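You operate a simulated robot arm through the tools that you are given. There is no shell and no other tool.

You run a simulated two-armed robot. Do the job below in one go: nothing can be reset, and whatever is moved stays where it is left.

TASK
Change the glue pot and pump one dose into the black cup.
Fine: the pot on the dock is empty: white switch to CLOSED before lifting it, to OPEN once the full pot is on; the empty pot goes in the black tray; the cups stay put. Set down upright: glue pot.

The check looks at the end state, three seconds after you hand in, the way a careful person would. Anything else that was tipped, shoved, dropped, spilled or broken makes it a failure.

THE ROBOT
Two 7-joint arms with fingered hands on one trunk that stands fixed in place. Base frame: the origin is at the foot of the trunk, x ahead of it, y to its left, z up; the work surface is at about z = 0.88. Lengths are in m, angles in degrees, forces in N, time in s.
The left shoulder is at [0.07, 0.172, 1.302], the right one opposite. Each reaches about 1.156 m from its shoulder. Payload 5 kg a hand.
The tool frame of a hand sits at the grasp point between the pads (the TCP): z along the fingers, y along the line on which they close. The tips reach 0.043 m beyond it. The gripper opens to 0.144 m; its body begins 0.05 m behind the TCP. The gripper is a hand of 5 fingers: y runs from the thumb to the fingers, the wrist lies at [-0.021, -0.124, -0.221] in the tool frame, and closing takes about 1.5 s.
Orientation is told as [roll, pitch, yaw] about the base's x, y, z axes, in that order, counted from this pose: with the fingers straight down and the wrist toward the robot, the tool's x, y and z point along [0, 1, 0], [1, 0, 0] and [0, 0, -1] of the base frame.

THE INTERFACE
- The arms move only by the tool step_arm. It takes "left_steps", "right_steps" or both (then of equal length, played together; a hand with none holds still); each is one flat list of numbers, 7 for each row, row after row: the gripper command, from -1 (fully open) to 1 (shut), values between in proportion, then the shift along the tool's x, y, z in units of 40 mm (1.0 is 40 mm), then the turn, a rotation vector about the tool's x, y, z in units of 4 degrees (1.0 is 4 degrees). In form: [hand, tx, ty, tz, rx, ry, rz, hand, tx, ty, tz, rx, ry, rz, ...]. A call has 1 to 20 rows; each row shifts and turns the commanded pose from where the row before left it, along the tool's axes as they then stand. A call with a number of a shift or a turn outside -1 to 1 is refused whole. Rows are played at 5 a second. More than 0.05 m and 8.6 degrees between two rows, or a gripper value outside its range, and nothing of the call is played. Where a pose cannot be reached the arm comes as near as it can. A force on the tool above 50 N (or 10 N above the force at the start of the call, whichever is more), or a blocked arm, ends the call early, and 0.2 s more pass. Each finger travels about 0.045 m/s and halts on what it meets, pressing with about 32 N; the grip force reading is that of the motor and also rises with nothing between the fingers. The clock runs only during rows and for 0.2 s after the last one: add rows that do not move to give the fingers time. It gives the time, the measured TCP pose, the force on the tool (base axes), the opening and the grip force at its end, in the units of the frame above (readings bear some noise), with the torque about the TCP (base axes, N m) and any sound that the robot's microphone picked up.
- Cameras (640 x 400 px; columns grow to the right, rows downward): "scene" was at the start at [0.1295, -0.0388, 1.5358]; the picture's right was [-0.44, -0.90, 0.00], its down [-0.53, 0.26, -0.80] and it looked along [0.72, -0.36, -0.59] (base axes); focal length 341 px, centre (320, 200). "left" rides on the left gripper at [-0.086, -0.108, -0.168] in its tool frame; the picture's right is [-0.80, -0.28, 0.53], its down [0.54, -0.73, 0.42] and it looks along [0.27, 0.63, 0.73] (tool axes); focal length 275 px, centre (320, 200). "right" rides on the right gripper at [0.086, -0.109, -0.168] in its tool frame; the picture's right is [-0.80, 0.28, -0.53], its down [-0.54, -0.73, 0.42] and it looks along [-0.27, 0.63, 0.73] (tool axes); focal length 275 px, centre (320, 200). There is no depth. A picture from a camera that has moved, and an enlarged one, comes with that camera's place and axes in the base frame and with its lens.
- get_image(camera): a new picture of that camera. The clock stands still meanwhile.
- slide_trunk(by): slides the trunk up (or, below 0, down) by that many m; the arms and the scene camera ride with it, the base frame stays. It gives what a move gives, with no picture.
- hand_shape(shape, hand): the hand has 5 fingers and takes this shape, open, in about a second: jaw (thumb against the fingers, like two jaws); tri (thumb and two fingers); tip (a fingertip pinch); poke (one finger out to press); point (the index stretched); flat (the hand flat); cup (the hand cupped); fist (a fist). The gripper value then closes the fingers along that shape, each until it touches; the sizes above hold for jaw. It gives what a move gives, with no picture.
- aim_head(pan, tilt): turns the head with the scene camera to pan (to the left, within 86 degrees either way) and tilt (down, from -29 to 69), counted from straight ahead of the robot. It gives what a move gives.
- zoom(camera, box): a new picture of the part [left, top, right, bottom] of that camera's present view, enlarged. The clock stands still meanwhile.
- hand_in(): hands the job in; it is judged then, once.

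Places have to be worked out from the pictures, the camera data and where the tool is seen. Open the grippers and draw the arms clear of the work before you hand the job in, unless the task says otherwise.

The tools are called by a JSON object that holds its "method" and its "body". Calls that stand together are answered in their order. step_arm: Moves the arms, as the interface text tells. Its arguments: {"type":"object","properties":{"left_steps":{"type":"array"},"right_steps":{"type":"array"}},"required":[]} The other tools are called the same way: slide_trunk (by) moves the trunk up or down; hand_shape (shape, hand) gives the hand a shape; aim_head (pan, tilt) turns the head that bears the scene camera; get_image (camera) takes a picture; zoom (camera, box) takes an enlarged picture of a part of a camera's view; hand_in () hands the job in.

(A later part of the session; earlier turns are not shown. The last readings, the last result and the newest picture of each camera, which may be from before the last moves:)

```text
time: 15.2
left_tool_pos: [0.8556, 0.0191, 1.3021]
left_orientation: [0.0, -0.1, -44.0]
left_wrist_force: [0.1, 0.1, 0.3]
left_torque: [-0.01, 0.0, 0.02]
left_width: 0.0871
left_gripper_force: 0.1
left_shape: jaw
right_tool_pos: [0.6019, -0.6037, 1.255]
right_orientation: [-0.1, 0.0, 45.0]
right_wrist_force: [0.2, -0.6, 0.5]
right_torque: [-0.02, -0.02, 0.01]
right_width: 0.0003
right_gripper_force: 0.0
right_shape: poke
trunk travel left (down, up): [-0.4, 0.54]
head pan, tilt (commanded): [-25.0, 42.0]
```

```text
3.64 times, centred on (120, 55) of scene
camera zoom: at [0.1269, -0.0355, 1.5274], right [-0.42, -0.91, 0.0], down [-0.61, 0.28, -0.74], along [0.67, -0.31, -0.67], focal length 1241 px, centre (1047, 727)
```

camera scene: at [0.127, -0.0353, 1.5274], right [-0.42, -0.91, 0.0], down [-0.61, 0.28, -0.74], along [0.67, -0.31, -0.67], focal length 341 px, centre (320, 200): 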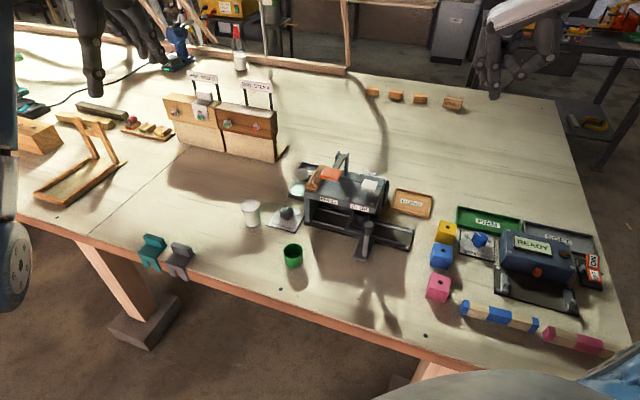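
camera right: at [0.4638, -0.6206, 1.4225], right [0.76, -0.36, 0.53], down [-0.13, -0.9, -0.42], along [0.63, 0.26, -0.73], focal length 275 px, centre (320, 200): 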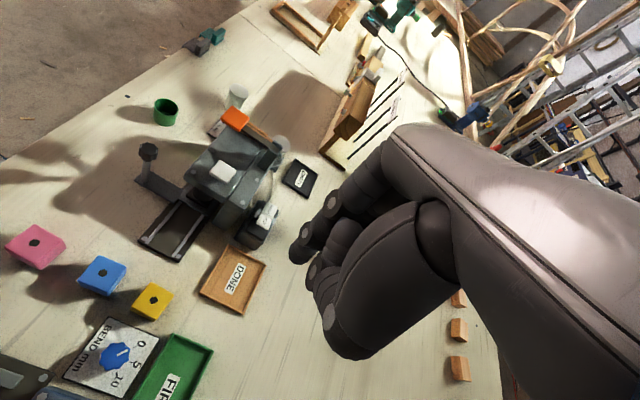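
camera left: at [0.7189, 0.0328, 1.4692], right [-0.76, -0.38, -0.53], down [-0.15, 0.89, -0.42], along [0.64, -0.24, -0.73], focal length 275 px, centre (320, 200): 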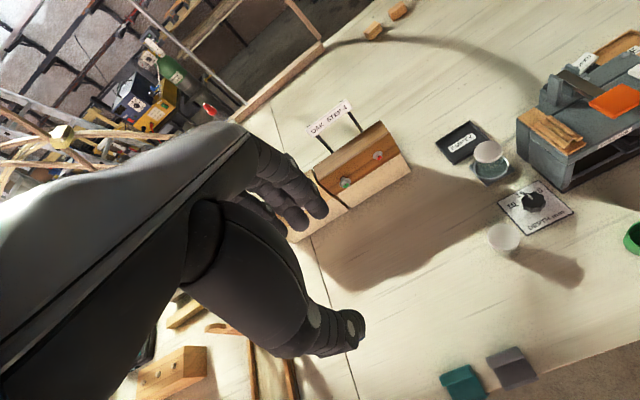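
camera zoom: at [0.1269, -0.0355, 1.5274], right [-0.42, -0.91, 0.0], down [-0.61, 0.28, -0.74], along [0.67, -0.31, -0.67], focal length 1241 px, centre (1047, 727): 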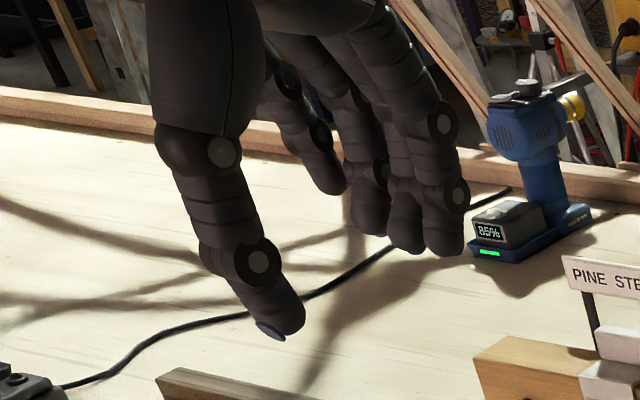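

In jaw the index/middle pair straddles the TCP with the other fingers toward tool +x (away from the machine), so a straight-down grip at yaw -44° clears the machine. I move the left hand to about 0.17 m above the dock pot, with the opening reduced to ≈0.07.

{"method": "step_arm", "body": {"left_steps": [0.0, -0.626, 0.4965, 0.455, 0, 0, 0, 0.0, -0.626, 0.4965, 0.455, 0, 0, 0, 0.0, -0.626, 0.4965, 0.455, 0, 0, 0, 0.0, -0.626, 0.4965, 0.455, 0, 0, 0, 0.0, -0.626, 0.4965, 0.455, 0, 0, 0, 0.0, -0.626, 0.4965, 0.455, 0, 0, 0, 0.0, -0.626, 0.4965, 0.455, 0, 0, 0, 0.0, -0.626, 0.4965, 0.455, 0, 0, 0, 0.0, -0.626, 0.4965, 0.455, 0, 0, 0, 0.0, -0.626, 0.4965, 0.455, 0, 0, 0, 0.0, 0, 0, 0, 0, 0, 0]}}

{"method": "get_image", "body": {"camera": "left"}}

{"method": "get_image", "body": {"camera": "scene"}}

{"method": "get_image", "body": {"camera": "right"}}

```text
time: 17.6
left_tool_pos: [0.8273, -0.2985, 1.1211]
left_orientation: [0.0, 0.0, -44.0]
left_wrist_force: [0.4, 0.9, 0.5]
left_torque: [-0.03, -0.01, 0.0]
left_width: 0.0726
left_gripper_force: 0.1
left_shape: jaw
right_tool_pos: [0.6013, -0.6039, 1.2562]
right_orientation: [0.1, 0.0, 45.0]
right_wrist_force: [-0.7, 0.0, 1.0]
right_torque: [-0.01, 0.02, -0.01]
right_width: 0.0
right_gripper_force: 0.0
right_shape: poke
trunk travel left (down, up): [-0.4, 0.54]
head pan, tilt (commanded): [-25.0, 42.0]
```

```text
taken
camera left: at [0.6894, -0.2838, 1.288], right [-0.76, -0.38, -0.53], down [-0.15, 0.89, -0.42], along [0.64, -0.24, -0.73], focal length 275 px, centre (320, 200)
```

left: 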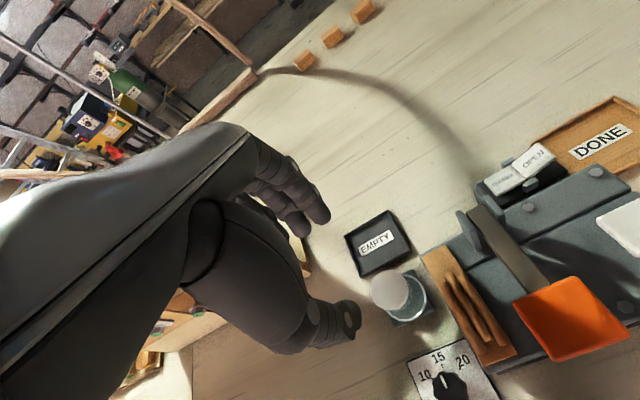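

```text
taken
camera scene: at [0.1271, -0.0346, 1.5275], right [-0.42, -0.91, 0.0], down [-0.61, 0.28, -0.74], along [0.67, -0.31, -0.67], focal length 341 px, centre (320, 200)
```

scene: 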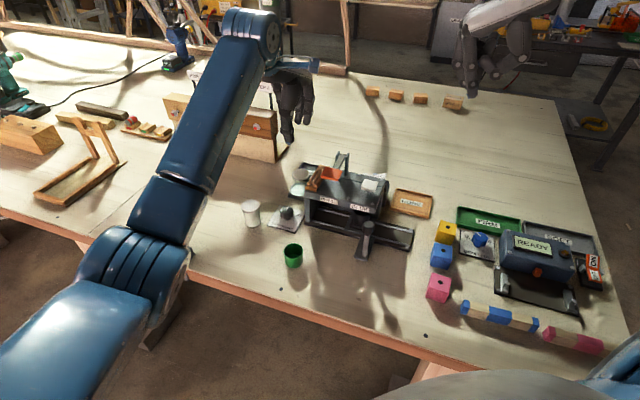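

```text
taken
camera right: at [0.4649, -0.6188, 1.4229], right [0.76, -0.36, 0.53], down [-0.13, -0.9, -0.42], along [0.63, 0.25, -0.73], focal length 275 px, centre (320, 200)
```

right: 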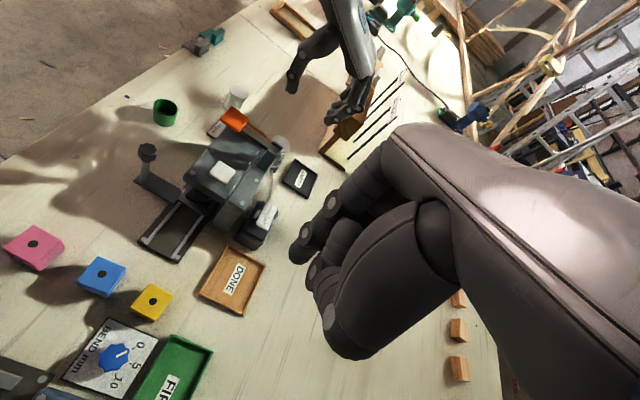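

{"method": "zoom", "body": {"camera": "left", "box": [320, 190, 480, 350]}}

{"method": "zoom", "body": {"camera": "scene", "box": [240, 140, 330, 220]}}

{"method": "zoom", "body": {"camera": "right", "box": [250, 20, 410, 200]}}

```text
2.50 times, centred on (400, 270) of left
camera zoom: at [0.6894, -0.2838, 1.288], right [-0.76, -0.38, -0.53], down [-0.15, 0.89, -0.42], along [0.64, -0.24, -0.73], focal length 688 px, centre (120, 25)
```

zoom: 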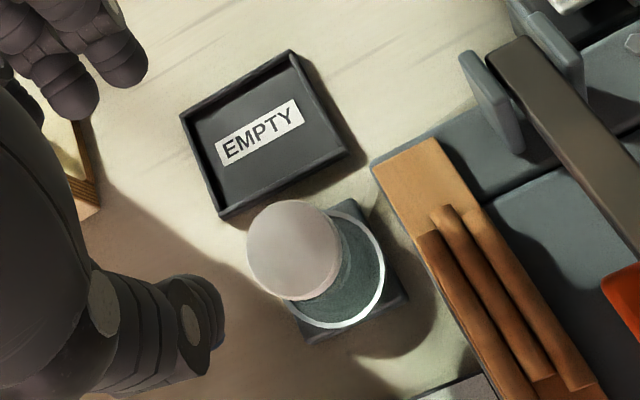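

```text
5.00 times, centred on (285, 180) of scene
camera zoom: at [0.1271, -0.0346, 1.5275], right [-0.42, -0.91, 0.0], down [-0.61, 0.28, -0.74], along [0.67, -0.31, -0.67], focal length 1706 px, centre (495, 300)
```

zoom: 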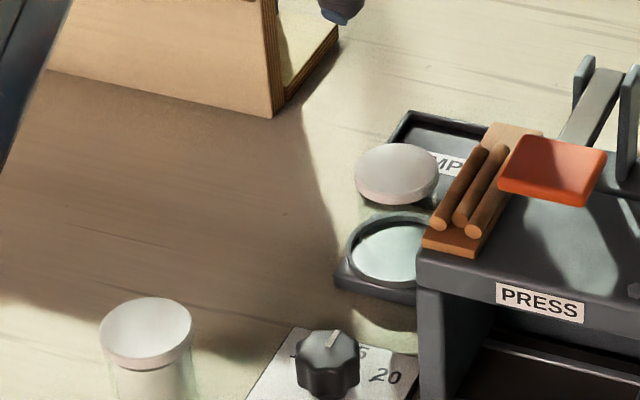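

```text
2.22 times, centred on (330, 110) of right
camera zoom: at [0.4649, -0.6188, 1.4229], right [0.76, -0.36, 0.53], down [-0.13, -0.9, -0.42], along [0.63, 0.25, -0.73], focal length 612 px, centre (298, 400)
```

zoom: 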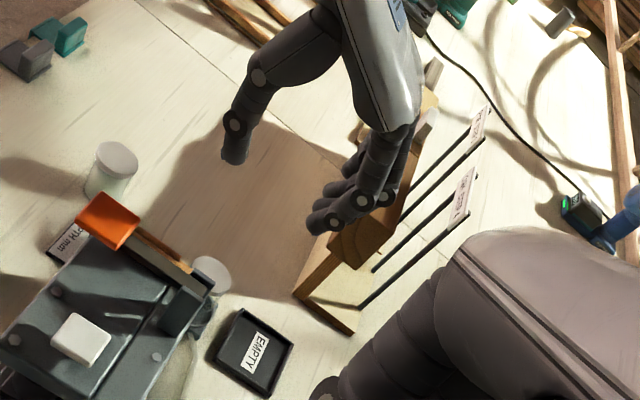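

Pot centre (0.825,-0.2995) confirmed from this view; hand is centred within ~3 mm. I descend to TCP z≈1.01 (tips ≈0.97, just above the lid) and check.

{"method": "step_arm", "body": {"left_steps": [0.0, -0.03, 0, 0.5, 0, 0, 0, 0.0, -0.03, 0, 0.5, 0, 0, 0, 0.0, 0, 0, 0.5, 0, 0, 0, 0.0, 0, 0, 0.5, 0, 0, 0, 0.0, 0, 0, 0.5, 0, 0, 0, 0.0, 0, 0, 0.3, 0, 0, 0, 0.0, 0, 0, 0, 0, 0, 0]}}

{"method": "get_image", "body": {"camera": "left"}}

{"method": "zoom", "body": {"camera": "scene", "box": [200, 80, 360, 230]}}

{"method": "zoom", "body": {"camera": "right", "box": [220, 40, 380, 220]}}

```text
time: 19.2
left_tool_pos: [0.8246, -0.3012, 1.0088]
left_orientation: [0.1, -0.1, -44.0]
left_wrist_force: [-1.4, -0.1, 0.9]
left_torque: [0.03, -0.02, -0.03]
left_width: 0.0723
left_gripper_force: 0.1
left_shape: jaw
right_tool_pos: [0.602, -0.6031, 1.2532]
right_orientation: [0.0, 0.0, 45.0]
right_wrist_force: [0.2, 0.0, 0.0]
right_torque: [0.0, 0.03, -0.04]
right_width: 0.0
right_gripper_force: 0.0
right_shape: poke
trunk travel left (down, up): [-0.4, 0.54]
head pan, tilt (commanded): [-25.0, 42.0]
```

```text
taken
camera left: at [0.6875, -0.2864, 1.1758], right [-0.76, -0.38, -0.53], down [-0.15, 0.89, -0.42], along [0.64, -0.24, -0.73], focal length 275 px, centre (320, 200)
```

left: 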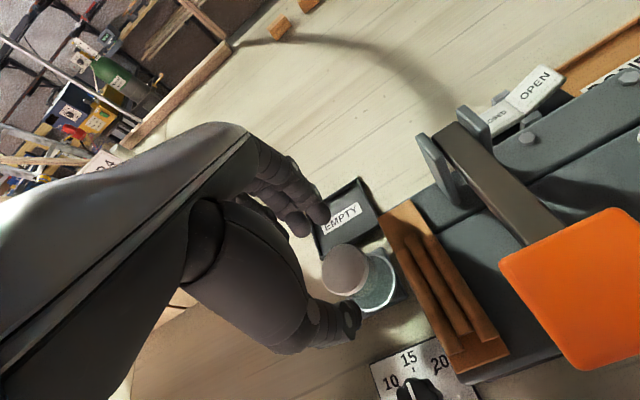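

```text
2.67 times, centred on (280, 155) of scene
camera zoom: at [0.1269, -0.0357, 1.5274], right [-0.42, -0.91, 0.0], down [-0.61, 0.28, -0.74], along [0.67, -0.31, -0.67], focal length 910 px, centre (427, 320)
```

zoom: 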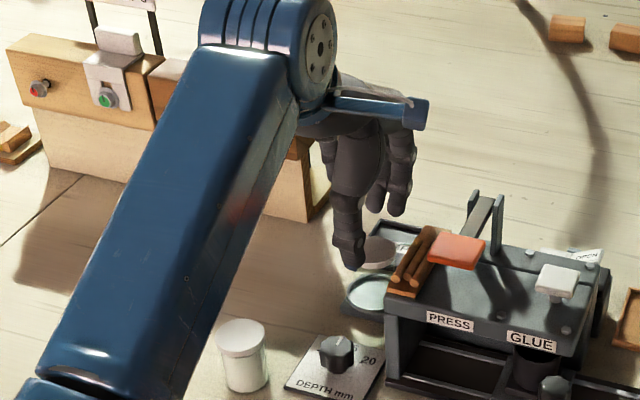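

```text
2.22 times, centred on (300, 130) of right
camera zoom: at [0.4647, -0.6199, 1.4224], right [0.76, -0.36, 0.53], down [-0.13, -0.9, -0.42], along [0.63, 0.25, -0.73], focal length 612 px, centre (364, 356)
```

zoom: 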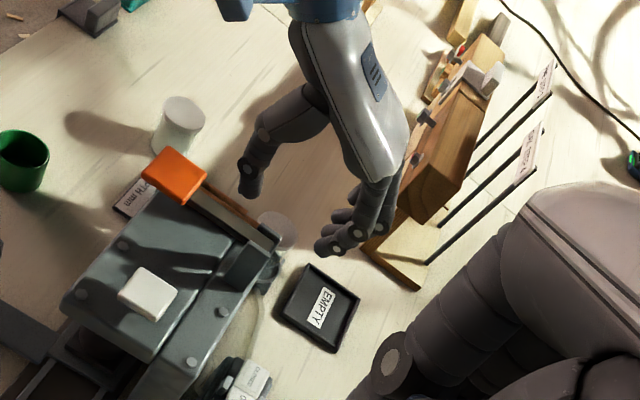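

The lid sits right at the predicted grasp point (predicted pixel 342,267, seen 345,270). I descend to TCP z≈0.944 in small rows.

{"method": "step_arm", "body": {"left_steps": [0.0, 0, 0, 0.3, 0, 0, 0, 0.0, 0, 0, 0.3, 0, 0, 0, 0.0, 0, 0, 0.3, 0, 0, 0, 0.0, 0, 0, 0.3, 0, 0, 0, 0.0, 0, 0, 0.25, 0, 0, 0, 0.0, 0, 0, 0.15, 0, 0, 0, 0.0, 0, 0, 0, 0, 0, 0]}}

{"method": "get_image", "body": {"camera": "left"}}

{"method": "zoom", "body": {"camera": "scene", "box": [240, 120, 340, 220]}}

{"method": "zoom", "body": {"camera": "right", "box": [230, 60, 360, 200]}}

```text
time: 20.8
left_tool_pos: [0.8238, -0.3022, 0.9436]
left_orientation: [0.0, 0.0, -43.9]
left_wrist_force: [-0.4, -0.6, 0.1]
left_torque: [0.01, 0.01, -0.01]
left_width: 0.0726
left_gripper_force: 0.1
left_shape: jaw
right_tool_pos: [0.6022, -0.604, 1.2536]
right_orientation: [-0.1, 0.0, 45.0]
right_wrist_force: [0.5, -0.1, -0.4]
right_torque: [0.01, 0.0, 0.03]
right_width: 0.0
right_gripper_force: 0.0
right_shape: poke
trunk travel left (down, up): [-0.4, 0.54]
head pan, tilt (commanded): [-25.0, 42.0]
```

```text
taken
camera left: at [0.6861, -0.2867, 1.1113], right [-0.76, -0.38, -0.53], down [-0.15, 0.89, -0.42], along [0.64, -0.24, -0.73], focal length 275 px, centre (320, 200)
```

left: 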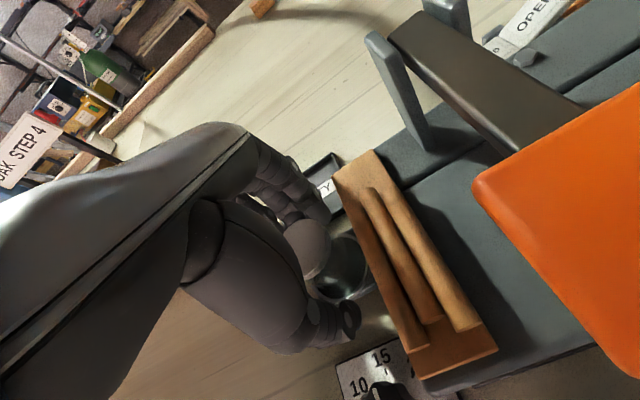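

```text
4.00 times, centred on (290, 170) of scene
camera zoom: at [0.127, -0.0355, 1.5274], right [-0.42, -0.91, 0.0], down [-0.61, 0.28, -0.74], along [0.67, -0.31, -0.67], focal length 1365 px, centre (440, 320)
```

zoom: 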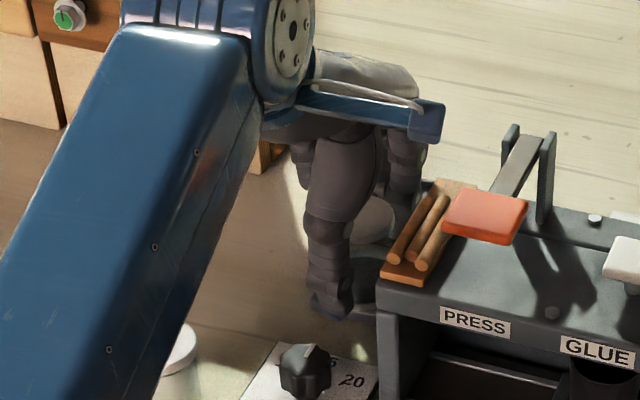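

```text
2.86 times, centred on (295, 130) of right
camera zoom: at [0.4648, -0.6197, 1.4225], right [0.76, -0.36, 0.53], down [-0.13, -0.9, -0.42], along [0.63, 0.25, -0.73], focal length 786 px, centre (391, 400)
```

zoom: 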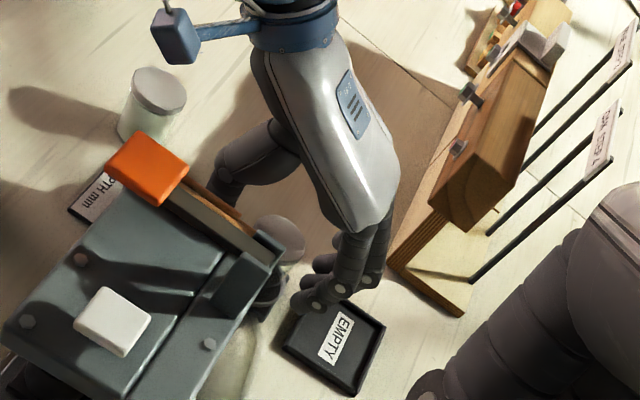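

The fingers straddle the pot (lid at the TCP pixel). I close the jaw gradually on it.

{"method": "step_arm", "body": {"left_steps": [0.1, 0, 0, 0, 0, 0, 0, 0.2, 0, 0, 0, 0, 0, 0, 0.3, 0, 0, 0, 0, 0, 0, 0.4, 0, 0, 0, 0, 0, 0, 0.5, 0, 0, 0, 0, 0, 0, 0.6, 0, 0, 0, 0, 0, 0, 0.7, 0, 0, 0, 0, 0, 0, 0.7, 0, 0, 0, 0, 0, 0, 0.7, 0, 0, 0, 0, 0, 0]}}

{"method": "get_image", "body": {"camera": "left"}}

{"method": "zoom", "body": {"camera": "right", "box": [230, 60, 360, 200]}}

{"method": "zoom", "body": {"camera": "scene", "box": [260, 140, 340, 220]}}

```text
time: 22.8
left_tool_pos: [0.822, -0.3014, 0.9446]
left_orientation: [0.0, 0.0, -44.0]
left_wrist_force: [-0.1, 0.2, 0.0]
left_torque: [-0.01, -0.03, 0.0]
left_width: 0.0382
left_gripper_force: 32.4
left_shape: jaw
right_tool_pos: [0.6018, -0.6027, 1.2544]
right_orientation: [0.0, 0.0, 45.0]
right_wrist_force: [0.4, 0.7, 0.3]
right_torque: [0.01, 0.02, -0.01]
right_width: 0.0
right_gripper_force: 0.1
right_shape: poke
trunk travel left (down, up): [-0.4, 0.54]
head pan, tilt (commanded): [-25.0, 42.0]
```

```text
taken
camera left: at [0.6861, -0.2867, 1.1114], right [-0.76, -0.38, -0.53], down [-0.15, 0.89, -0.42], along [0.64, -0.24, -0.73], focal length 275 px, centre (320, 200)
```

left: 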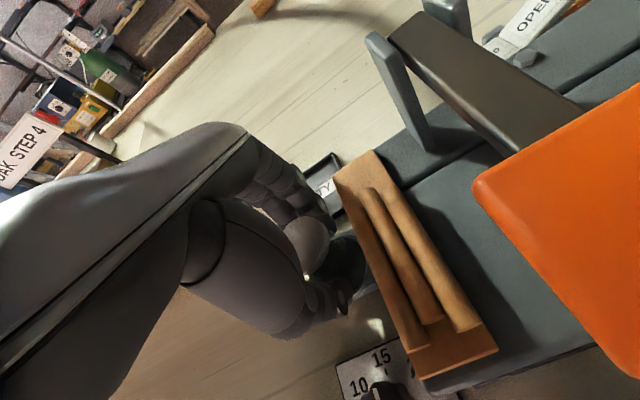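

```text
2.86 times, centred on (295, 130) of right
camera zoom: at [0.4648, -0.6198, 1.4225], right [0.76, -0.36, 0.53], down [-0.13, -0.9, -0.42], along [0.63, 0.25, -0.73], focal length 786 px, centre (391, 400)
```

zoom: 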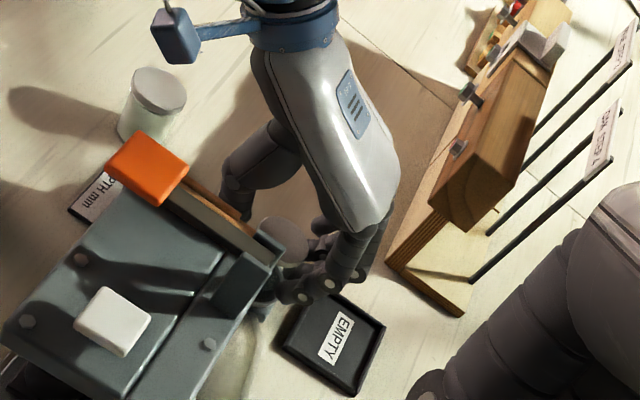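

```text
5.00 times, centred on (300, 180) of scene
camera zoom: at [0.127, -0.0356, 1.5274], right [-0.42, -0.91, 0.0], down [-0.61, 0.28, -0.74], along [0.67, -0.31, -0.67], focal length 1706 px, centre (420, 300)
```

zoom: 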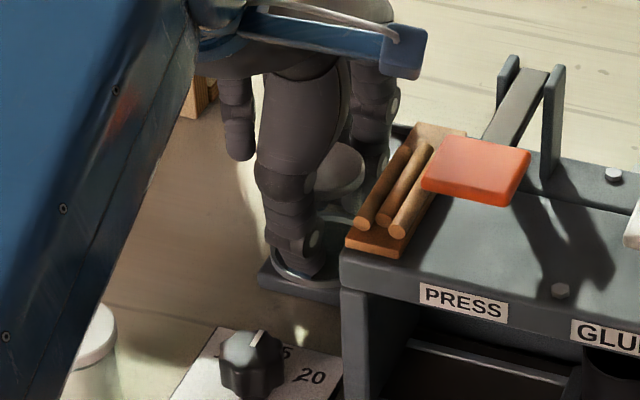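

Grip is holding at 32 N, width 0.038. I lift slowly straight up.

{"method": "step_arm", "body": {"left_steps": [0.7, 0, 0, -0.15, 0, 0, 0, 0.7, 0, 0, -0.2, 0, 0, 0, 0.7, 0, 0, -0.3, 0, 0, 0, 0.7, 0, 0, -0.4, 0, 0, 0, 0.7, 0, 0, -0.5, 0, 0, 0, 0.7, 0, 0, -0.5, 0, 0, 0, 0.7, 0, 0, -0.5, 0, 0, 0, 0.7, 0, 0, 0, 0, 0, 0]}}

{"method": "get_image", "body": {"camera": "left"}}

{"method": "zoom", "body": {"camera": "right", "box": [230, 60, 360, 200]}}

{"method": "zoom", "body": {"camera": "scene", "box": [250, 110, 350, 220]}}

```text
time: 24.6
left_tool_pos: [0.822, -0.3016, 1.0461]
left_orientation: [0.0, 0.1, -44.0]
left_wrist_force: [-1.0, 0.1, -0.7]
left_torque: [0.01, 0.01, 0.01]
left_width: 0.038
left_gripper_force: 32.2
left_shape: jaw
right_tool_pos: [0.6026, -0.6033, 1.2542]
right_orientation: [0.1, -0.1, 45.0]
right_wrist_force: [0.4, -0.5, 0.2]
right_torque: [0.03, 0.0, -0.01]
right_width: 0.0003
right_gripper_force: 0.0
right_shape: poke
trunk travel left (down, up): [-0.4, 0.54]
head pan, tilt (commanded): [-25.0, 42.0]
```

```text
taken
camera left: at [0.686, -0.2868, 1.214], right [-0.76, -0.38, -0.53], down [-0.15, 0.89, -0.42], along [0.64, -0.24, -0.73], focal length 275 px, centre (320, 200)
```

left: 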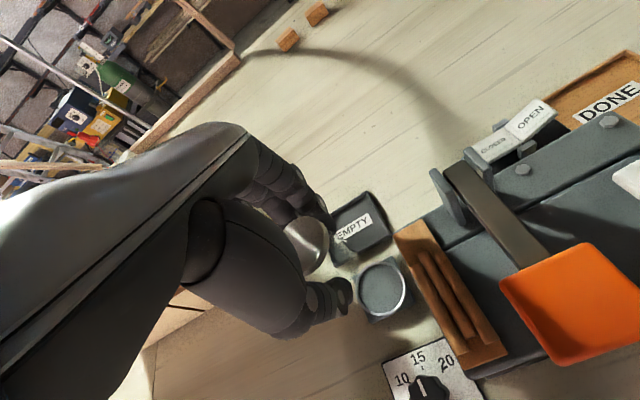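

```text
2.86 times, centred on (295, 130) of right
camera zoom: at [0.4651, -0.6198, 1.4223], right [0.76, -0.36, 0.53], down [-0.13, -0.9, -0.42], along [0.63, 0.25, -0.73], focal length 786 px, centre (391, 400)
```

zoom: 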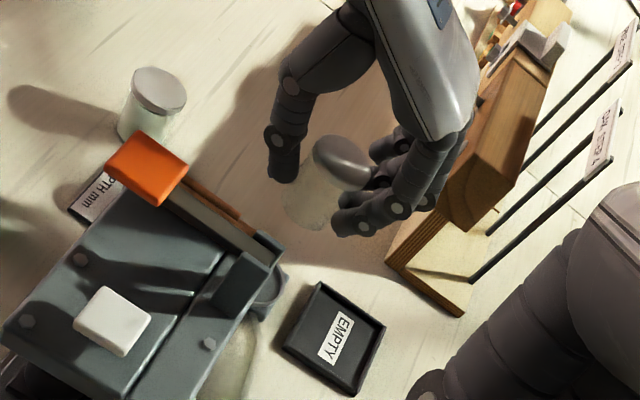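

```text
3.64 times, centred on (300, 165) of scene
camera zoom: at [0.1273, -0.0356, 1.5274], right [-0.42, -0.91, 0.0], down [-0.61, 0.28, -0.74], along [0.67, -0.31, -0.67], focal length 1241 px, centre (393, 327)
```

zoom: 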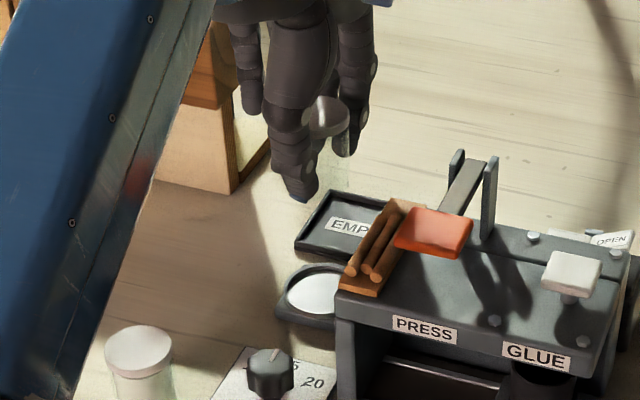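

The pot is up and upright in the hand, dock empty. I zoom the left view on tray and dock to refine both places.

{"method": "zoom", "body": {"camera": "left", "box": [270, 180, 430, 340]}}

{"method": "zoom", "body": {"camera": "scene", "box": [275, 160, 335, 210]}}

{"method": "zoom", "body": {"camera": "right", "box": [255, 130, 335, 200]}}

```text
2.50 times, centred on (350, 260) of left
camera zoom: at [0.686, -0.2868, 1.214], right [-0.76, -0.38, -0.53], down [-0.15, 0.89, -0.42], along [0.64, -0.24, -0.73], focal length 688 px, centre (245, 50)
```

zoom: 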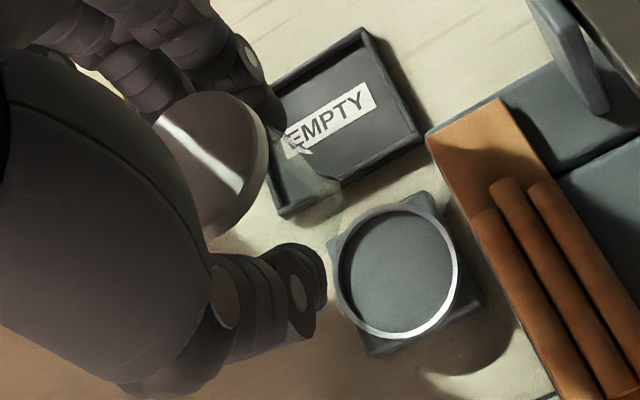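

```text
8.00 times, centred on (305, 185) of scene
camera zoom: at [0.1273, -0.0356, 1.5274], right [-0.42, -0.91, 0.0], down [-0.61, 0.28, -0.74], along [0.67, -0.31, -0.67], focal length 2730 px, centre (440, 320)
```

zoom: 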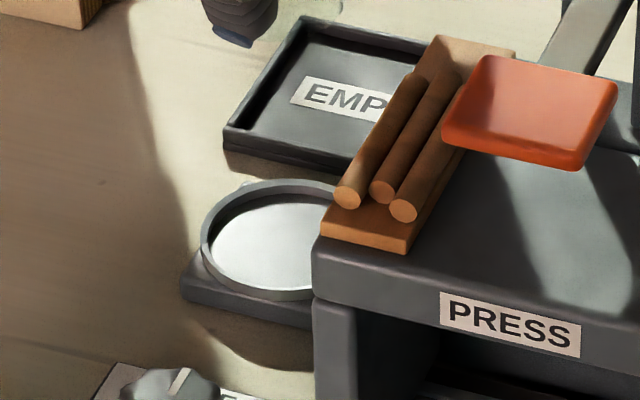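

```text
5.71 times, centred on (295, 165) of right
camera zoom: at [0.4651, -0.6198, 1.4223], right [0.76, -0.36, 0.53], down [-0.13, -0.9, -0.42], along [0.63, 0.25, -0.73], focal length 1573 px, centre (463, 400)
```

zoom: 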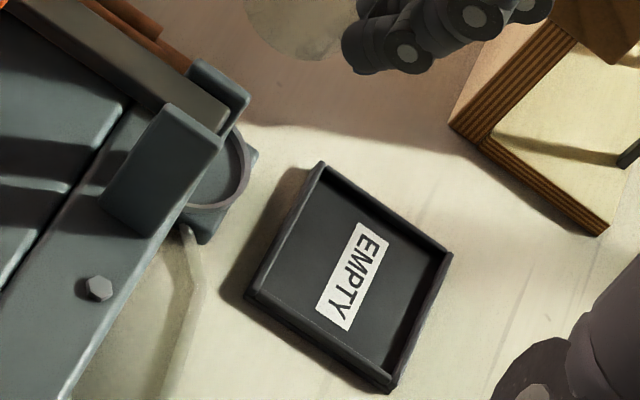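

Ring: inner ≈0.052 dia, centre (0.8245,-0.2995). Tray centre averages (0.8935,-0.364), size ≈0.094×0.076. I carry the pot back over the tray (slightly toward its left half, for camera clearance past the lever posts).

{"method": "step_arm", "body": {"left_steps": [0.7, 0.067, 0.6, 0, 0, 0, 0, 0.7, 0.067, 0.6, 0, 0, 0, 0, 0.7, 0.066, 0.6, 0, 0, 0, 0, 0.7, 0, 0.565, 0, 0, 0, 0, 0.7, 0, 0, 0, 0, 0, 0, 0.7, 0, 0, 0, 0, 0, 0]}}

{"method": "get_image", "body": {"camera": "left"}}

{"method": "zoom", "body": {"camera": "right", "box": [230, 60, 360, 200]}}

{"method": "zoom", "body": {"camera": "scene", "box": [250, 90, 370, 210]}}

```text
time: 26.0
left_tool_pos: [0.8827, -0.3436, 1.0461]
left_orientation: [0.0, 0.0, -44.0]
left_wrist_force: [-0.2, -0.3, 0.1]
left_torque: [0.04, 0.0, 0.02]
left_width: 0.038
left_gripper_force: 31.9
left_shape: jaw
left hand out of reach, approached as far as the arm can: row 4
right_tool_pos: [0.6018, -0.6039, 1.2554]
right_orientation: [0.0, -0.1, 45.0]
right_wrist_force: [0.1, 0.3, 0.3]
right_torque: [0.0, 0.0, -0.01]
right_width: 0.0002
right_gripper_force: 0.1
right_shape: poke
trunk travel left (down, up): [-0.4, 0.54]
head pan, tilt (commanded): [-25.0, 42.0]
```

```text
taken
camera left: at [0.744, -0.3308, 1.2144], right [-0.76, -0.38, -0.53], down [-0.15, 0.89, -0.42], along [0.64, -0.24, -0.73], focal length 275 px, centre (320, 200)
```

left: 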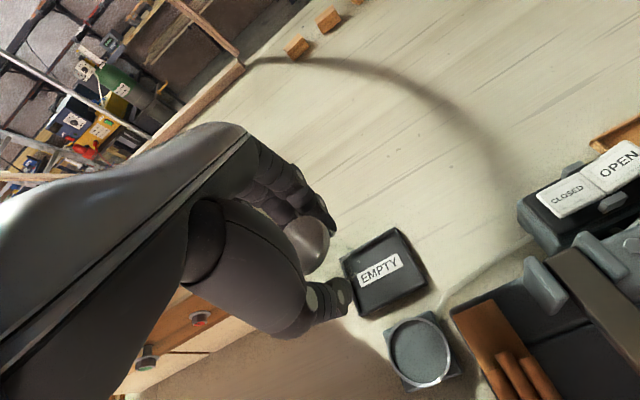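

```text
2.86 times, centred on (295, 130) of right
camera zoom: at [0.4648, -0.6201, 1.4223], right [0.76, -0.36, 0.53], down [-0.13, -0.9, -0.42], along [0.63, 0.26, -0.73], focal length 786 px, centre (391, 400)
```

zoom: 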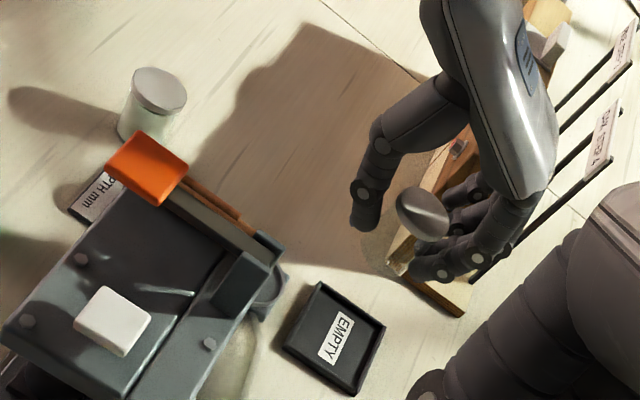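

```text
3.33 times, centred on (310, 150) of scene
camera zoom: at [0.1269, -0.0359, 1.5274], right [-0.42, -0.91, 0.0], down [-0.61, 0.28, -0.74], along [0.67, -0.31, -0.67], focal length 1138 px, centre (353, 367)
```

zoom: 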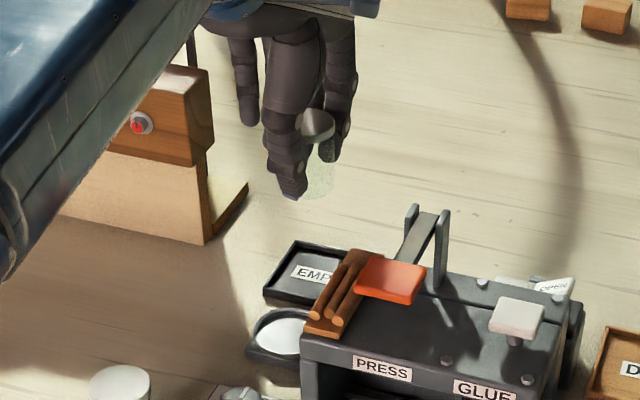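

Row 4 was out of reach for the left arm (TCP stopped at ≈(0.881,-0.344)); about 1.5 cm short of the tray. I try a yaw closer to the shoulder direction (turn +8°) to see whether the arm then gets there, still high above everything.

{"method": "step_arm", "body": {"left_steps": [0.7, 0, 0, 0, 0, 0, -1, 0.7, 0, 0, 0, 0, 0, -1, 0.7, 0, 0, 0, 0, 0, 0]}}

{"method": "zoom", "body": {"camera": "left", "box": [280, 180, 480, 380]}}

```text
time: 26.8
left_tool_pos: [0.8825, -0.3435, 1.0454]
left_orientation: [-0.1, 0.0, -36.0]
left_wrist_force: [0.1, -0.1, -1.0]
left_torque: [-0.04, 0.01, 0.0]
left_width: 0.0381
left_gripper_force: 32.0
left_shape: jaw
right_tool_pos: [0.6022, -0.6046, 1.2541]
right_orientation: [0.0, 0.0, 45.0]
right_wrist_force: [-0.3, 0.1, 0.9]
right_torque: [0.02, 0.0, -0.02]
right_width: 0.0
right_gripper_force: 0.1
right_shape: poke
trunk travel left (down, up): [-0.4, 0.54]
head pan, tilt (commanded): [-25.0, 42.0]
```

```text
2.00 times, centred on (380, 280) of left
camera zoom: at [0.7435, -0.35, 1.2137], right [-0.7, -0.48, -0.53], down [-0.27, 0.87, -0.42], along [0.66, -0.15, -0.73], focal length 551 px, centre (200, 40)
```

zoom: 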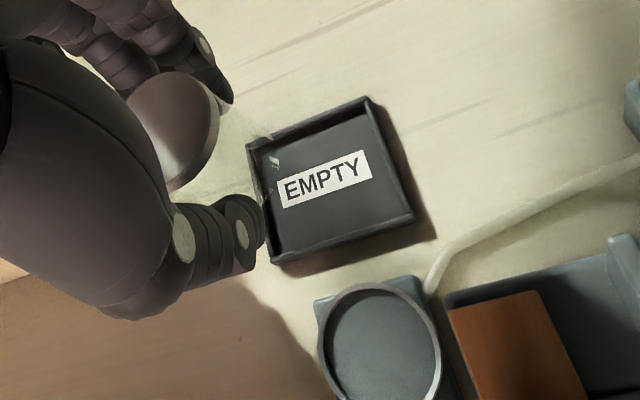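

The commanded pose is kept at the reached one, and the tray centre refines to (0.8945,-0.364). I try 7 mm sideways and 13 mm forward at this yaw in small rows.

{"method": "step_arm", "body": {"left_steps": [0.7, -0.09, 0.1, 0, 0, 0, 0, 0.7, -0.09, 0.1, 0, 0, 0, 0, 0.7, 0, 0.1, 0, 0, 0, 0, 0.7, 0, 0.05, 0, 0, 0, 0]}}

```text
time: 27.8
left_tool_pos: [0.8875, -0.3551, 1.0448]
left_orientation: [0.0, -0.2, -35.9]
left_wrist_force: [0.4, 0.0, 0.0]
left_torque: [-0.02, 0.0, 0.0]
left_width: 0.038
left_gripper_force: 32.3
left_shape: jaw
left hand out of reach, approached as far as the arm can: row 4
right_tool_pos: [0.6023, -0.604, 1.2543]
right_orientation: [0.0, 0.0, 45.2]
right_wrist_force: [0.5, 0.2, -1.6]
right_torque: [0.01, 0.03, 0.0]
right_width: 0.0001
right_gripper_force: 0.0
right_shape: poke
trunk travel left (down, up): [-0.4, 0.54]
head pan, tilt (commanded): [-25.0, 42.0]
```

Nearly there ((0.887,-0.357)). I turn another 4° and try a few more millimetres forward.

{"method": "step_arm", "body": {"left_steps": [0.7, 0, 0, 0, 0, 0, -1, 0.7, 0, 0.06, 0, 0, 0, 0, 0.7, 0, 0.06, 0, 0, 0, 0, 0.7, 0, 0.06, 0, 0, 0, 0, 0.7, 0, 0.06, 0, 0, 0, 0]}}

{"method": "get_image", "body": {"camera": "left"}}

```text
time: 29.0
left_tool_pos: [0.8867, -0.3565, 1.0455]
left_orientation: [0.0, -0.2, -32.0]
left_wrist_force: [0.0, 0.6, -1.2]
left_torque: [0.03, 0.0, 0.0]
left_width: 0.0381
left_gripper_force: 32.0
left_shape: jaw
left hand out of reach, approached as far as the arm can: row 2, 4
right_tool_pos: [0.6027, -0.6049, 1.2545]
right_orientation: [0.0, 0.0, 44.9]
right_wrist_force: [-0.5, -0.3, 0.6]
right_torque: [0.0, -0.01, -0.03]
right_width: 0.0
right_gripper_force: 0.0
right_shape: poke
trunk travel left (down, up): [-0.4, 0.54]
head pan, tilt (commanded): [-25.0, 42.0]
```

```text
taken
camera left: at [0.7481, -0.3707, 1.2128], right [-0.66, -0.53, -0.53], down [-0.33, 0.84, -0.42], along [0.67, -0.11, -0.73], focal length 275 px, centre (320, 200)
```

left: 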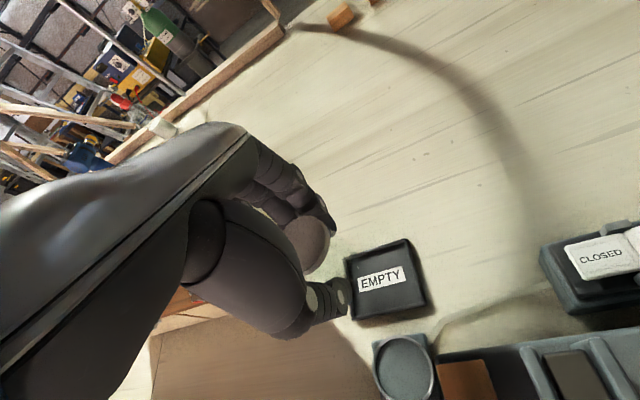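

With the trunk at this height the left arm is ~8 mm short. Lowering with the trunk keeps the arm's reach, so I check whether the right arm's elbow has room below before sliding the trunk.

{"method": "aim_head", "body": {"pan": -70, "tilt": 45}}

{"method": "get_image", "body": {"camera": "scene"}}

```text
time: 30.1
left_tool_pos: [0.886, -0.357, 1.0461]
left_orientation: [0.0, -0.1, -32.0]
left_wrist_force: [0.3, 0.3, -0.2]
left_torque: [0.01, 0.0, -0.02]
left_width: 0.0381
left_gripper_force: 32.3
left_shape: jaw
right_tool_pos: [0.6028, -0.604, 1.2551]
right_orientation: [0.0, 0.0, 45.0]
right_wrist_force: [0.3, -0.2, -0.5]
right_torque: [-0.01, 0.0, -0.01]
right_width: 0.0
right_gripper_force: 0.0
right_shape: poke
trunk travel left (down, up): [-0.4, 0.54]
head pan, tilt (commanded): [-70.0, 45.0]
```

```text
taken
camera scene: at [0.0792, -0.0767, 1.5231], right [-0.94, -0.34, 0.0], down [-0.24, 0.66, -0.71], along [0.24, -0.66, -0.71], focal length 341 px, centre (320, 200)
```

scene: 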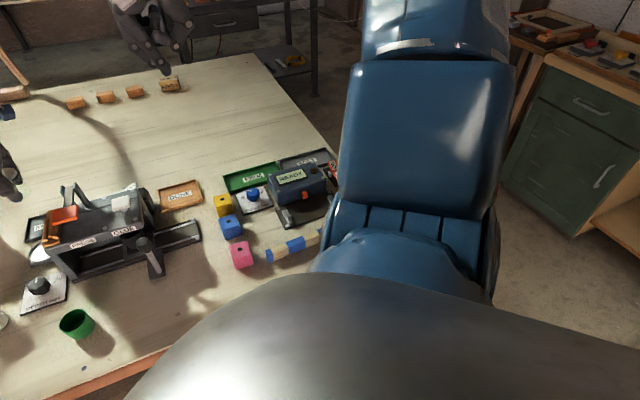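

The right elbow is high (z≈1.4), so lowering the trunk is safe. I turn the head back, tilt the left hand just 3° (wrist back) and step 8.6 mm further over the tray.

{"method": "aim_head", "body": {"pan": -25, "tilt": 42}}

{"method": "step_arm", "body": {"left_steps": [0.7, 0, 0, 0, -0.4, 0, 0, 0.7, 0, 0, 0, -0.35, 0, 0, 0.7, -0.025, 0.06, 0, 0, 0, 0, 0.7, -0.025, 0.06, 0, 0, 0, 0, 0.7, 0, 0.06, 0, 0, 0, 0, 0.7, 0, 0.04, 0, 0, 0, 0, 0.7, 0, 0, 0, 0, 0, 0]}}

{"method": "get_image", "body": {"camera": "left"}}

{"method": "zoom", "body": {"camera": "scene", "box": [250, 90, 370, 210]}}

```text
time: 31.2
left_tool_pos: [0.8864, -0.3554, 1.046]
left_orientation: [0.0, -0.1, -32.0]
left_wrist_force: [-0.1, 0.3, 0.0]
left_torque: [0.0, 0.01, 0.01]
left_width: 0.0381
left_gripper_force: 32.0
left_shape: jaw
right_tool_pos: [0.6015, -0.6049, 1.2541]
right_orientation: [-0.1, 0.0, 45.1]
right_wrist_force: [0.4, 0.4, 0.9]
right_torque: [0.0, 0.02, -0.02]
right_width: 0.0001
right_gripper_force: 0.0
right_shape: poke
trunk travel left (down, up): [-0.4, 0.54]
head pan, tilt (commanded): [-25.0, 42.0]
```

```text
time: 32.8
left_tool_pos: [0.8941, -0.3636, 1.046]
left_orientation: [0.0, -3.0, -32.0]
left_wrist_force: [0.2, -0.6, -1.1]
left_torque: [-0.02, 0.03, 0.03]
left_width: 0.0382
left_gripper_force: 31.9
left_shape: jaw
right_tool_pos: [0.6024, -0.6035, 1.2549]
right_orientation: [-0.1, -0.1, 45.0]
right_wrist_force: [-0.8, -0.1, -0.1]
right_torque: [-0.01, 0.0, -0.02]
right_width: 0.0
right_gripper_force: 0.0
right_shape: poke
trunk travel left (down, up): [-0.4, 0.54]
head pan, tilt (commanded): [-25.0, 42.0]
```

```text
taken
camera left: at [0.7494, -0.3728, 1.2076], right [-0.64, -0.54, -0.55], down [-0.31, 0.83, -0.46], along [0.7, -0.13, -0.7], focal length 275 px, centre (320, 200)
```

left: 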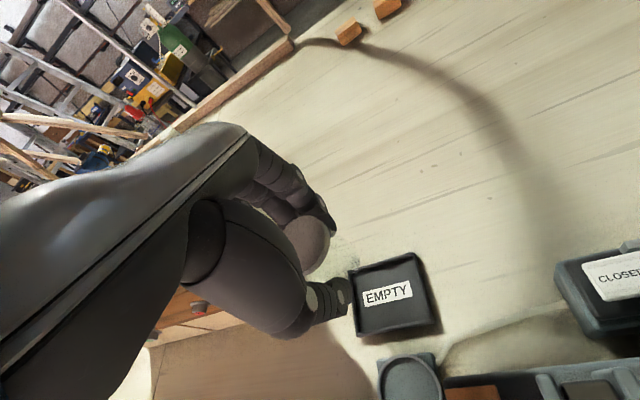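

```text
3.33 times, centred on (310, 150) of scene
camera zoom: at [0.1272, -0.0355, 1.5274], right [-0.42, -0.91, 0.0], down [-0.61, 0.28, -0.74], along [0.67, -0.31, -0.67], focal length 1138 px, centre (353, 367)
```

zoom: 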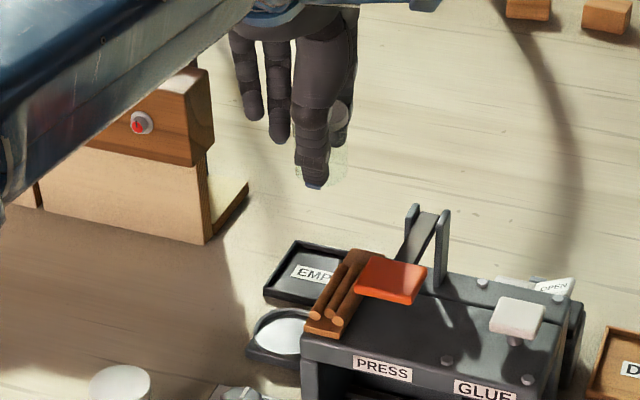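

Reached: TCP is now (0.894,-0.362), right over the tray centre. I lower with the trunk by 0.06 first and watch.

{"method": "slide_trunk", "body": {"by": -0.06}}

{"method": "get_image", "body": {"camera": "left"}}

{"method": "get_image", "body": {"camera": "scene"}}

{"method": "zoom", "body": {"camera": "right", "box": [230, 40, 380, 200]}}

```text
time: 33.8
left_tool_pos: [0.8933, -0.3624, 0.9858]
left_orientation: [-0.1, -3.0, -32.1]
left_wrist_force: [0.0, 0.0, -0.7]
left_torque: [-0.02, -0.02, -0.05]
left_width: 0.0378
left_gripper_force: 32.0
left_shape: jaw
right_tool_pos: [0.6018, -0.6043, 1.1944]
right_orientation: [0.0, -0.1, 44.9]
right_wrist_force: [0.5, -0.6, 0.7]
right_torque: [-0.02, -0.03, 0.0]
right_width: 0.0002
right_gripper_force: 0.1
right_shape: poke
trunk travel left (down, up): [-0.34, 0.6]
head pan, tilt (commanded): [-25.0, 42.0]
```

```text
taken
camera left: at [0.749, -0.3726, 1.1484], right [-0.64, -0.54, -0.55], down [-0.31, 0.83, -0.46], along [0.71, -0.13, -0.7], focal length 275 px, centre (320, 200)
```

left: 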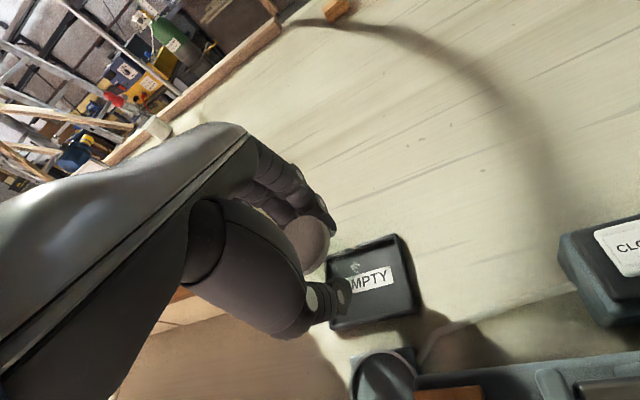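

```text
taken
camera scene: at [0.1267, -0.0354, 1.4676], right [-0.42, -0.91, 0.0], down [-0.61, 0.28, -0.74], along [0.67, -0.31, -0.67], focal length 341 px, centre (320, 200)
```

scene: 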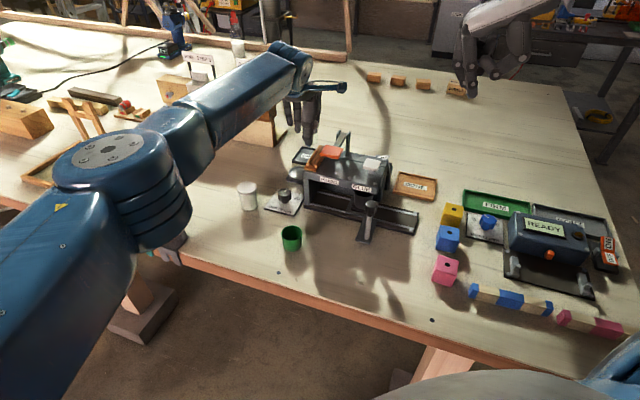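

```text
2.50 times, centred on (305, 120) of right
camera zoom: at [0.4646, -0.6196, 1.3628], right [0.76, -0.36, 0.53], down [-0.13, -0.9, -0.42], along [0.63, 0.25, -0.73], focal length 688 px, centre (358, 400)
```

zoom: 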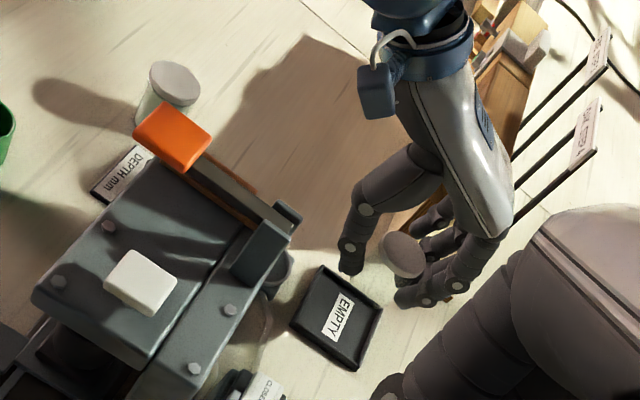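

All clear. I lower another 0.035 and check the clearance around the tray and lever posts.

{"method": "slide_trunk", "body": {"by": -0.035}}

{"method": "get_image", "body": {"camera": "left"}}

{"method": "zoom", "body": {"camera": "scene", "box": [260, 60, 380, 200]}}

{"method": "zoom", "body": {"camera": "right", "box": [250, 60, 370, 200]}}

```text
time: 34.6
left_tool_pos: [0.894, -0.3625, 0.9524]
left_orientation: [0.0, -3.1, -32.0]
left_wrist_force: [0.5, -0.3, 0.0]
left_torque: [-0.02, -0.03, 0.02]
left_width: 0.0384
left_gripper_force: 32.3
left_shape: jaw
right_tool_pos: [0.6014, -0.6039, 1.1599]
right_orientation: [0.0, 0.0, 45.0]
right_wrist_force: [-0.2, -0.3, 0.1]
right_torque: [0.0, 0.0, -0.04]
right_width: 0.0
right_gripper_force: 0.1
right_shape: poke
trunk travel left (down, up): [-0.305, 0.635]
head pan, tilt (commanded): [-25.0, 42.0]
```

```text
taken
camera left: at [0.7488, -0.3725, 1.1136], right [-0.64, -0.54, -0.55], down [-0.31, 0.83, -0.46], along [0.71, -0.13, -0.7], focal length 275 px, centre (320, 200)
```

left: 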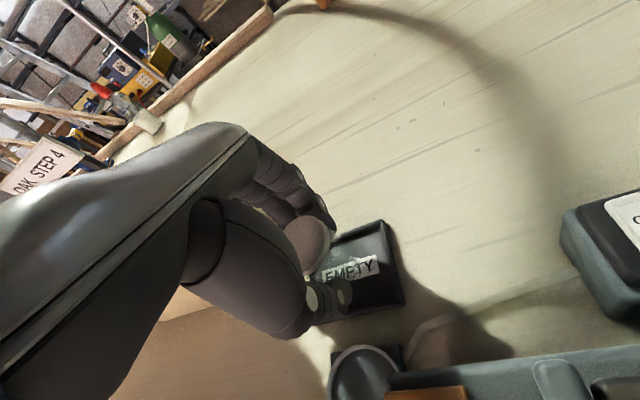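

```text
2.86 times, centred on (320, 130) of scene
camera zoom: at [0.1264, -0.0352, 1.4326], right [-0.42, -0.91, 0.0], down [-0.61, 0.28, -0.74], along [0.67, -0.31, -0.67], focal length 975 px, centre (320, 400)
```

zoom: 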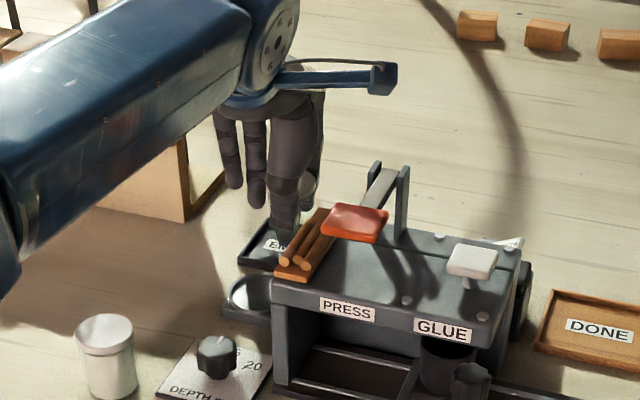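

```text
2.86 times, centred on (310, 130) of right
camera zoom: at [0.4643, -0.6194, 1.328], right [0.76, -0.36, 0.53], down [-0.13, -0.9, -0.42], along [0.63, 0.25, -0.73], focal length 786 px, centre (349, 400)
```

zoom: 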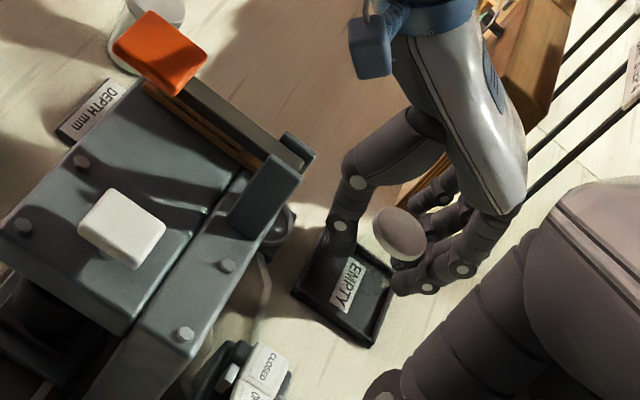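

Pot bottom is ≈0.898, centred over the tray floor. I lower another 0.009 and read the forces.

{"method": "slide_trunk", "body": {"by": -0.009}}

{"method": "zoom", "body": {"camera": "left", "box": [260, 180, 420, 340]}}

```text
time: 35.2
left_tool_pos: [0.8936, -0.3623, 0.942]
left_orientation: [0.0, -3.0, -32.0]
left_wrist_force: [-0.9, -1.1, -0.3]
left_torque: [-0.01, 0.02, -0.02]
left_width: 0.0379
left_gripper_force: 31.9
left_shape: jaw
right_tool_pos: [0.6029, -0.6037, 1.1501]
right_orientation: [0.0, -0.1, 45.0]
right_wrist_force: [-0.4, 0.0, 0.5]
right_torque: [-0.01, -0.04, 0.01]
right_width: 0.0
right_gripper_force: 0.2
right_shape: poke
trunk travel left (down, up): [-0.296, 0.644]
head pan, tilt (commanded): [-25.0, 42.0]
```

```text
2.50 times, centred on (340, 260) of left
camera zoom: at [0.7491, -0.3727, 1.104], right [-0.64, -0.54, -0.55], down [-0.31, 0.83, -0.46], along [0.71, -0.13, -0.7], focal length 688 px, centre (270, 50)
```

zoom: 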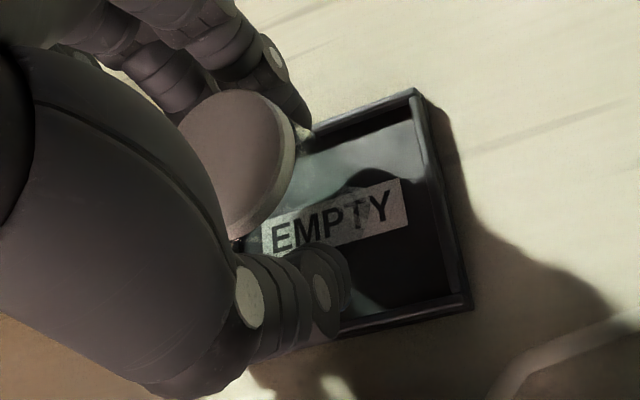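

No contact yet. I lower in 3 mm steps.

{"method": "slide_trunk", "body": {"by": -0.003}}

```text
time: 35.7
left_tool_pos: [0.8924, -0.3629, 0.9387]
left_orientation: [-0.1, -3.0, -32.0]
left_wrist_force: [-0.4, 0.2, -0.7]
left_torque: [-0.01, 0.02, 0.0]
left_width: 0.038
left_gripper_force: 32.5
left_shape: jaw
right_tool_pos: [0.6026, -0.6043, 1.1471]
right_orientation: [0.0, 0.0, 45.0]
right_wrist_force: [0.0, 0.1, -0.2]
right_torque: [-0.03, 0.04, 0.0]
right_width: 0.0
right_gripper_force: 0.0
right_shape: poke
trunk travel left (down, up): [-0.293, 0.647]
head pan, tilt (commanded): [-25.0, 42.0]
```

Still free. Another 3 mm.

{"method": "slide_trunk", "body": {"by": -0.003}}

```text
time: 36.2
left_tool_pos: [0.8928, -0.3642, 0.9369]
left_orientation: [0.0, -3.1, -32.0]
left_wrist_force: [0.1, 0.9, -0.1]
left_torque: [0.03, 0.0, 0.0]
left_width: 0.0383
left_gripper_force: 32.4
left_shape: jaw
right_tool_pos: [0.6011, -0.6044, 1.1446]
right_orientation: [0.0, -0.1, 45.0]
right_wrist_force: [-0.2, 0.1, 0.6]
right_torque: [0.0, 0.01, -0.03]
right_width: 0.0
right_gripper_force: 0.0
right_shape: poke
trunk travel left (down, up): [-0.29, 0.65]
head pan, tilt (commanded): [-25.0, 42.0]
```

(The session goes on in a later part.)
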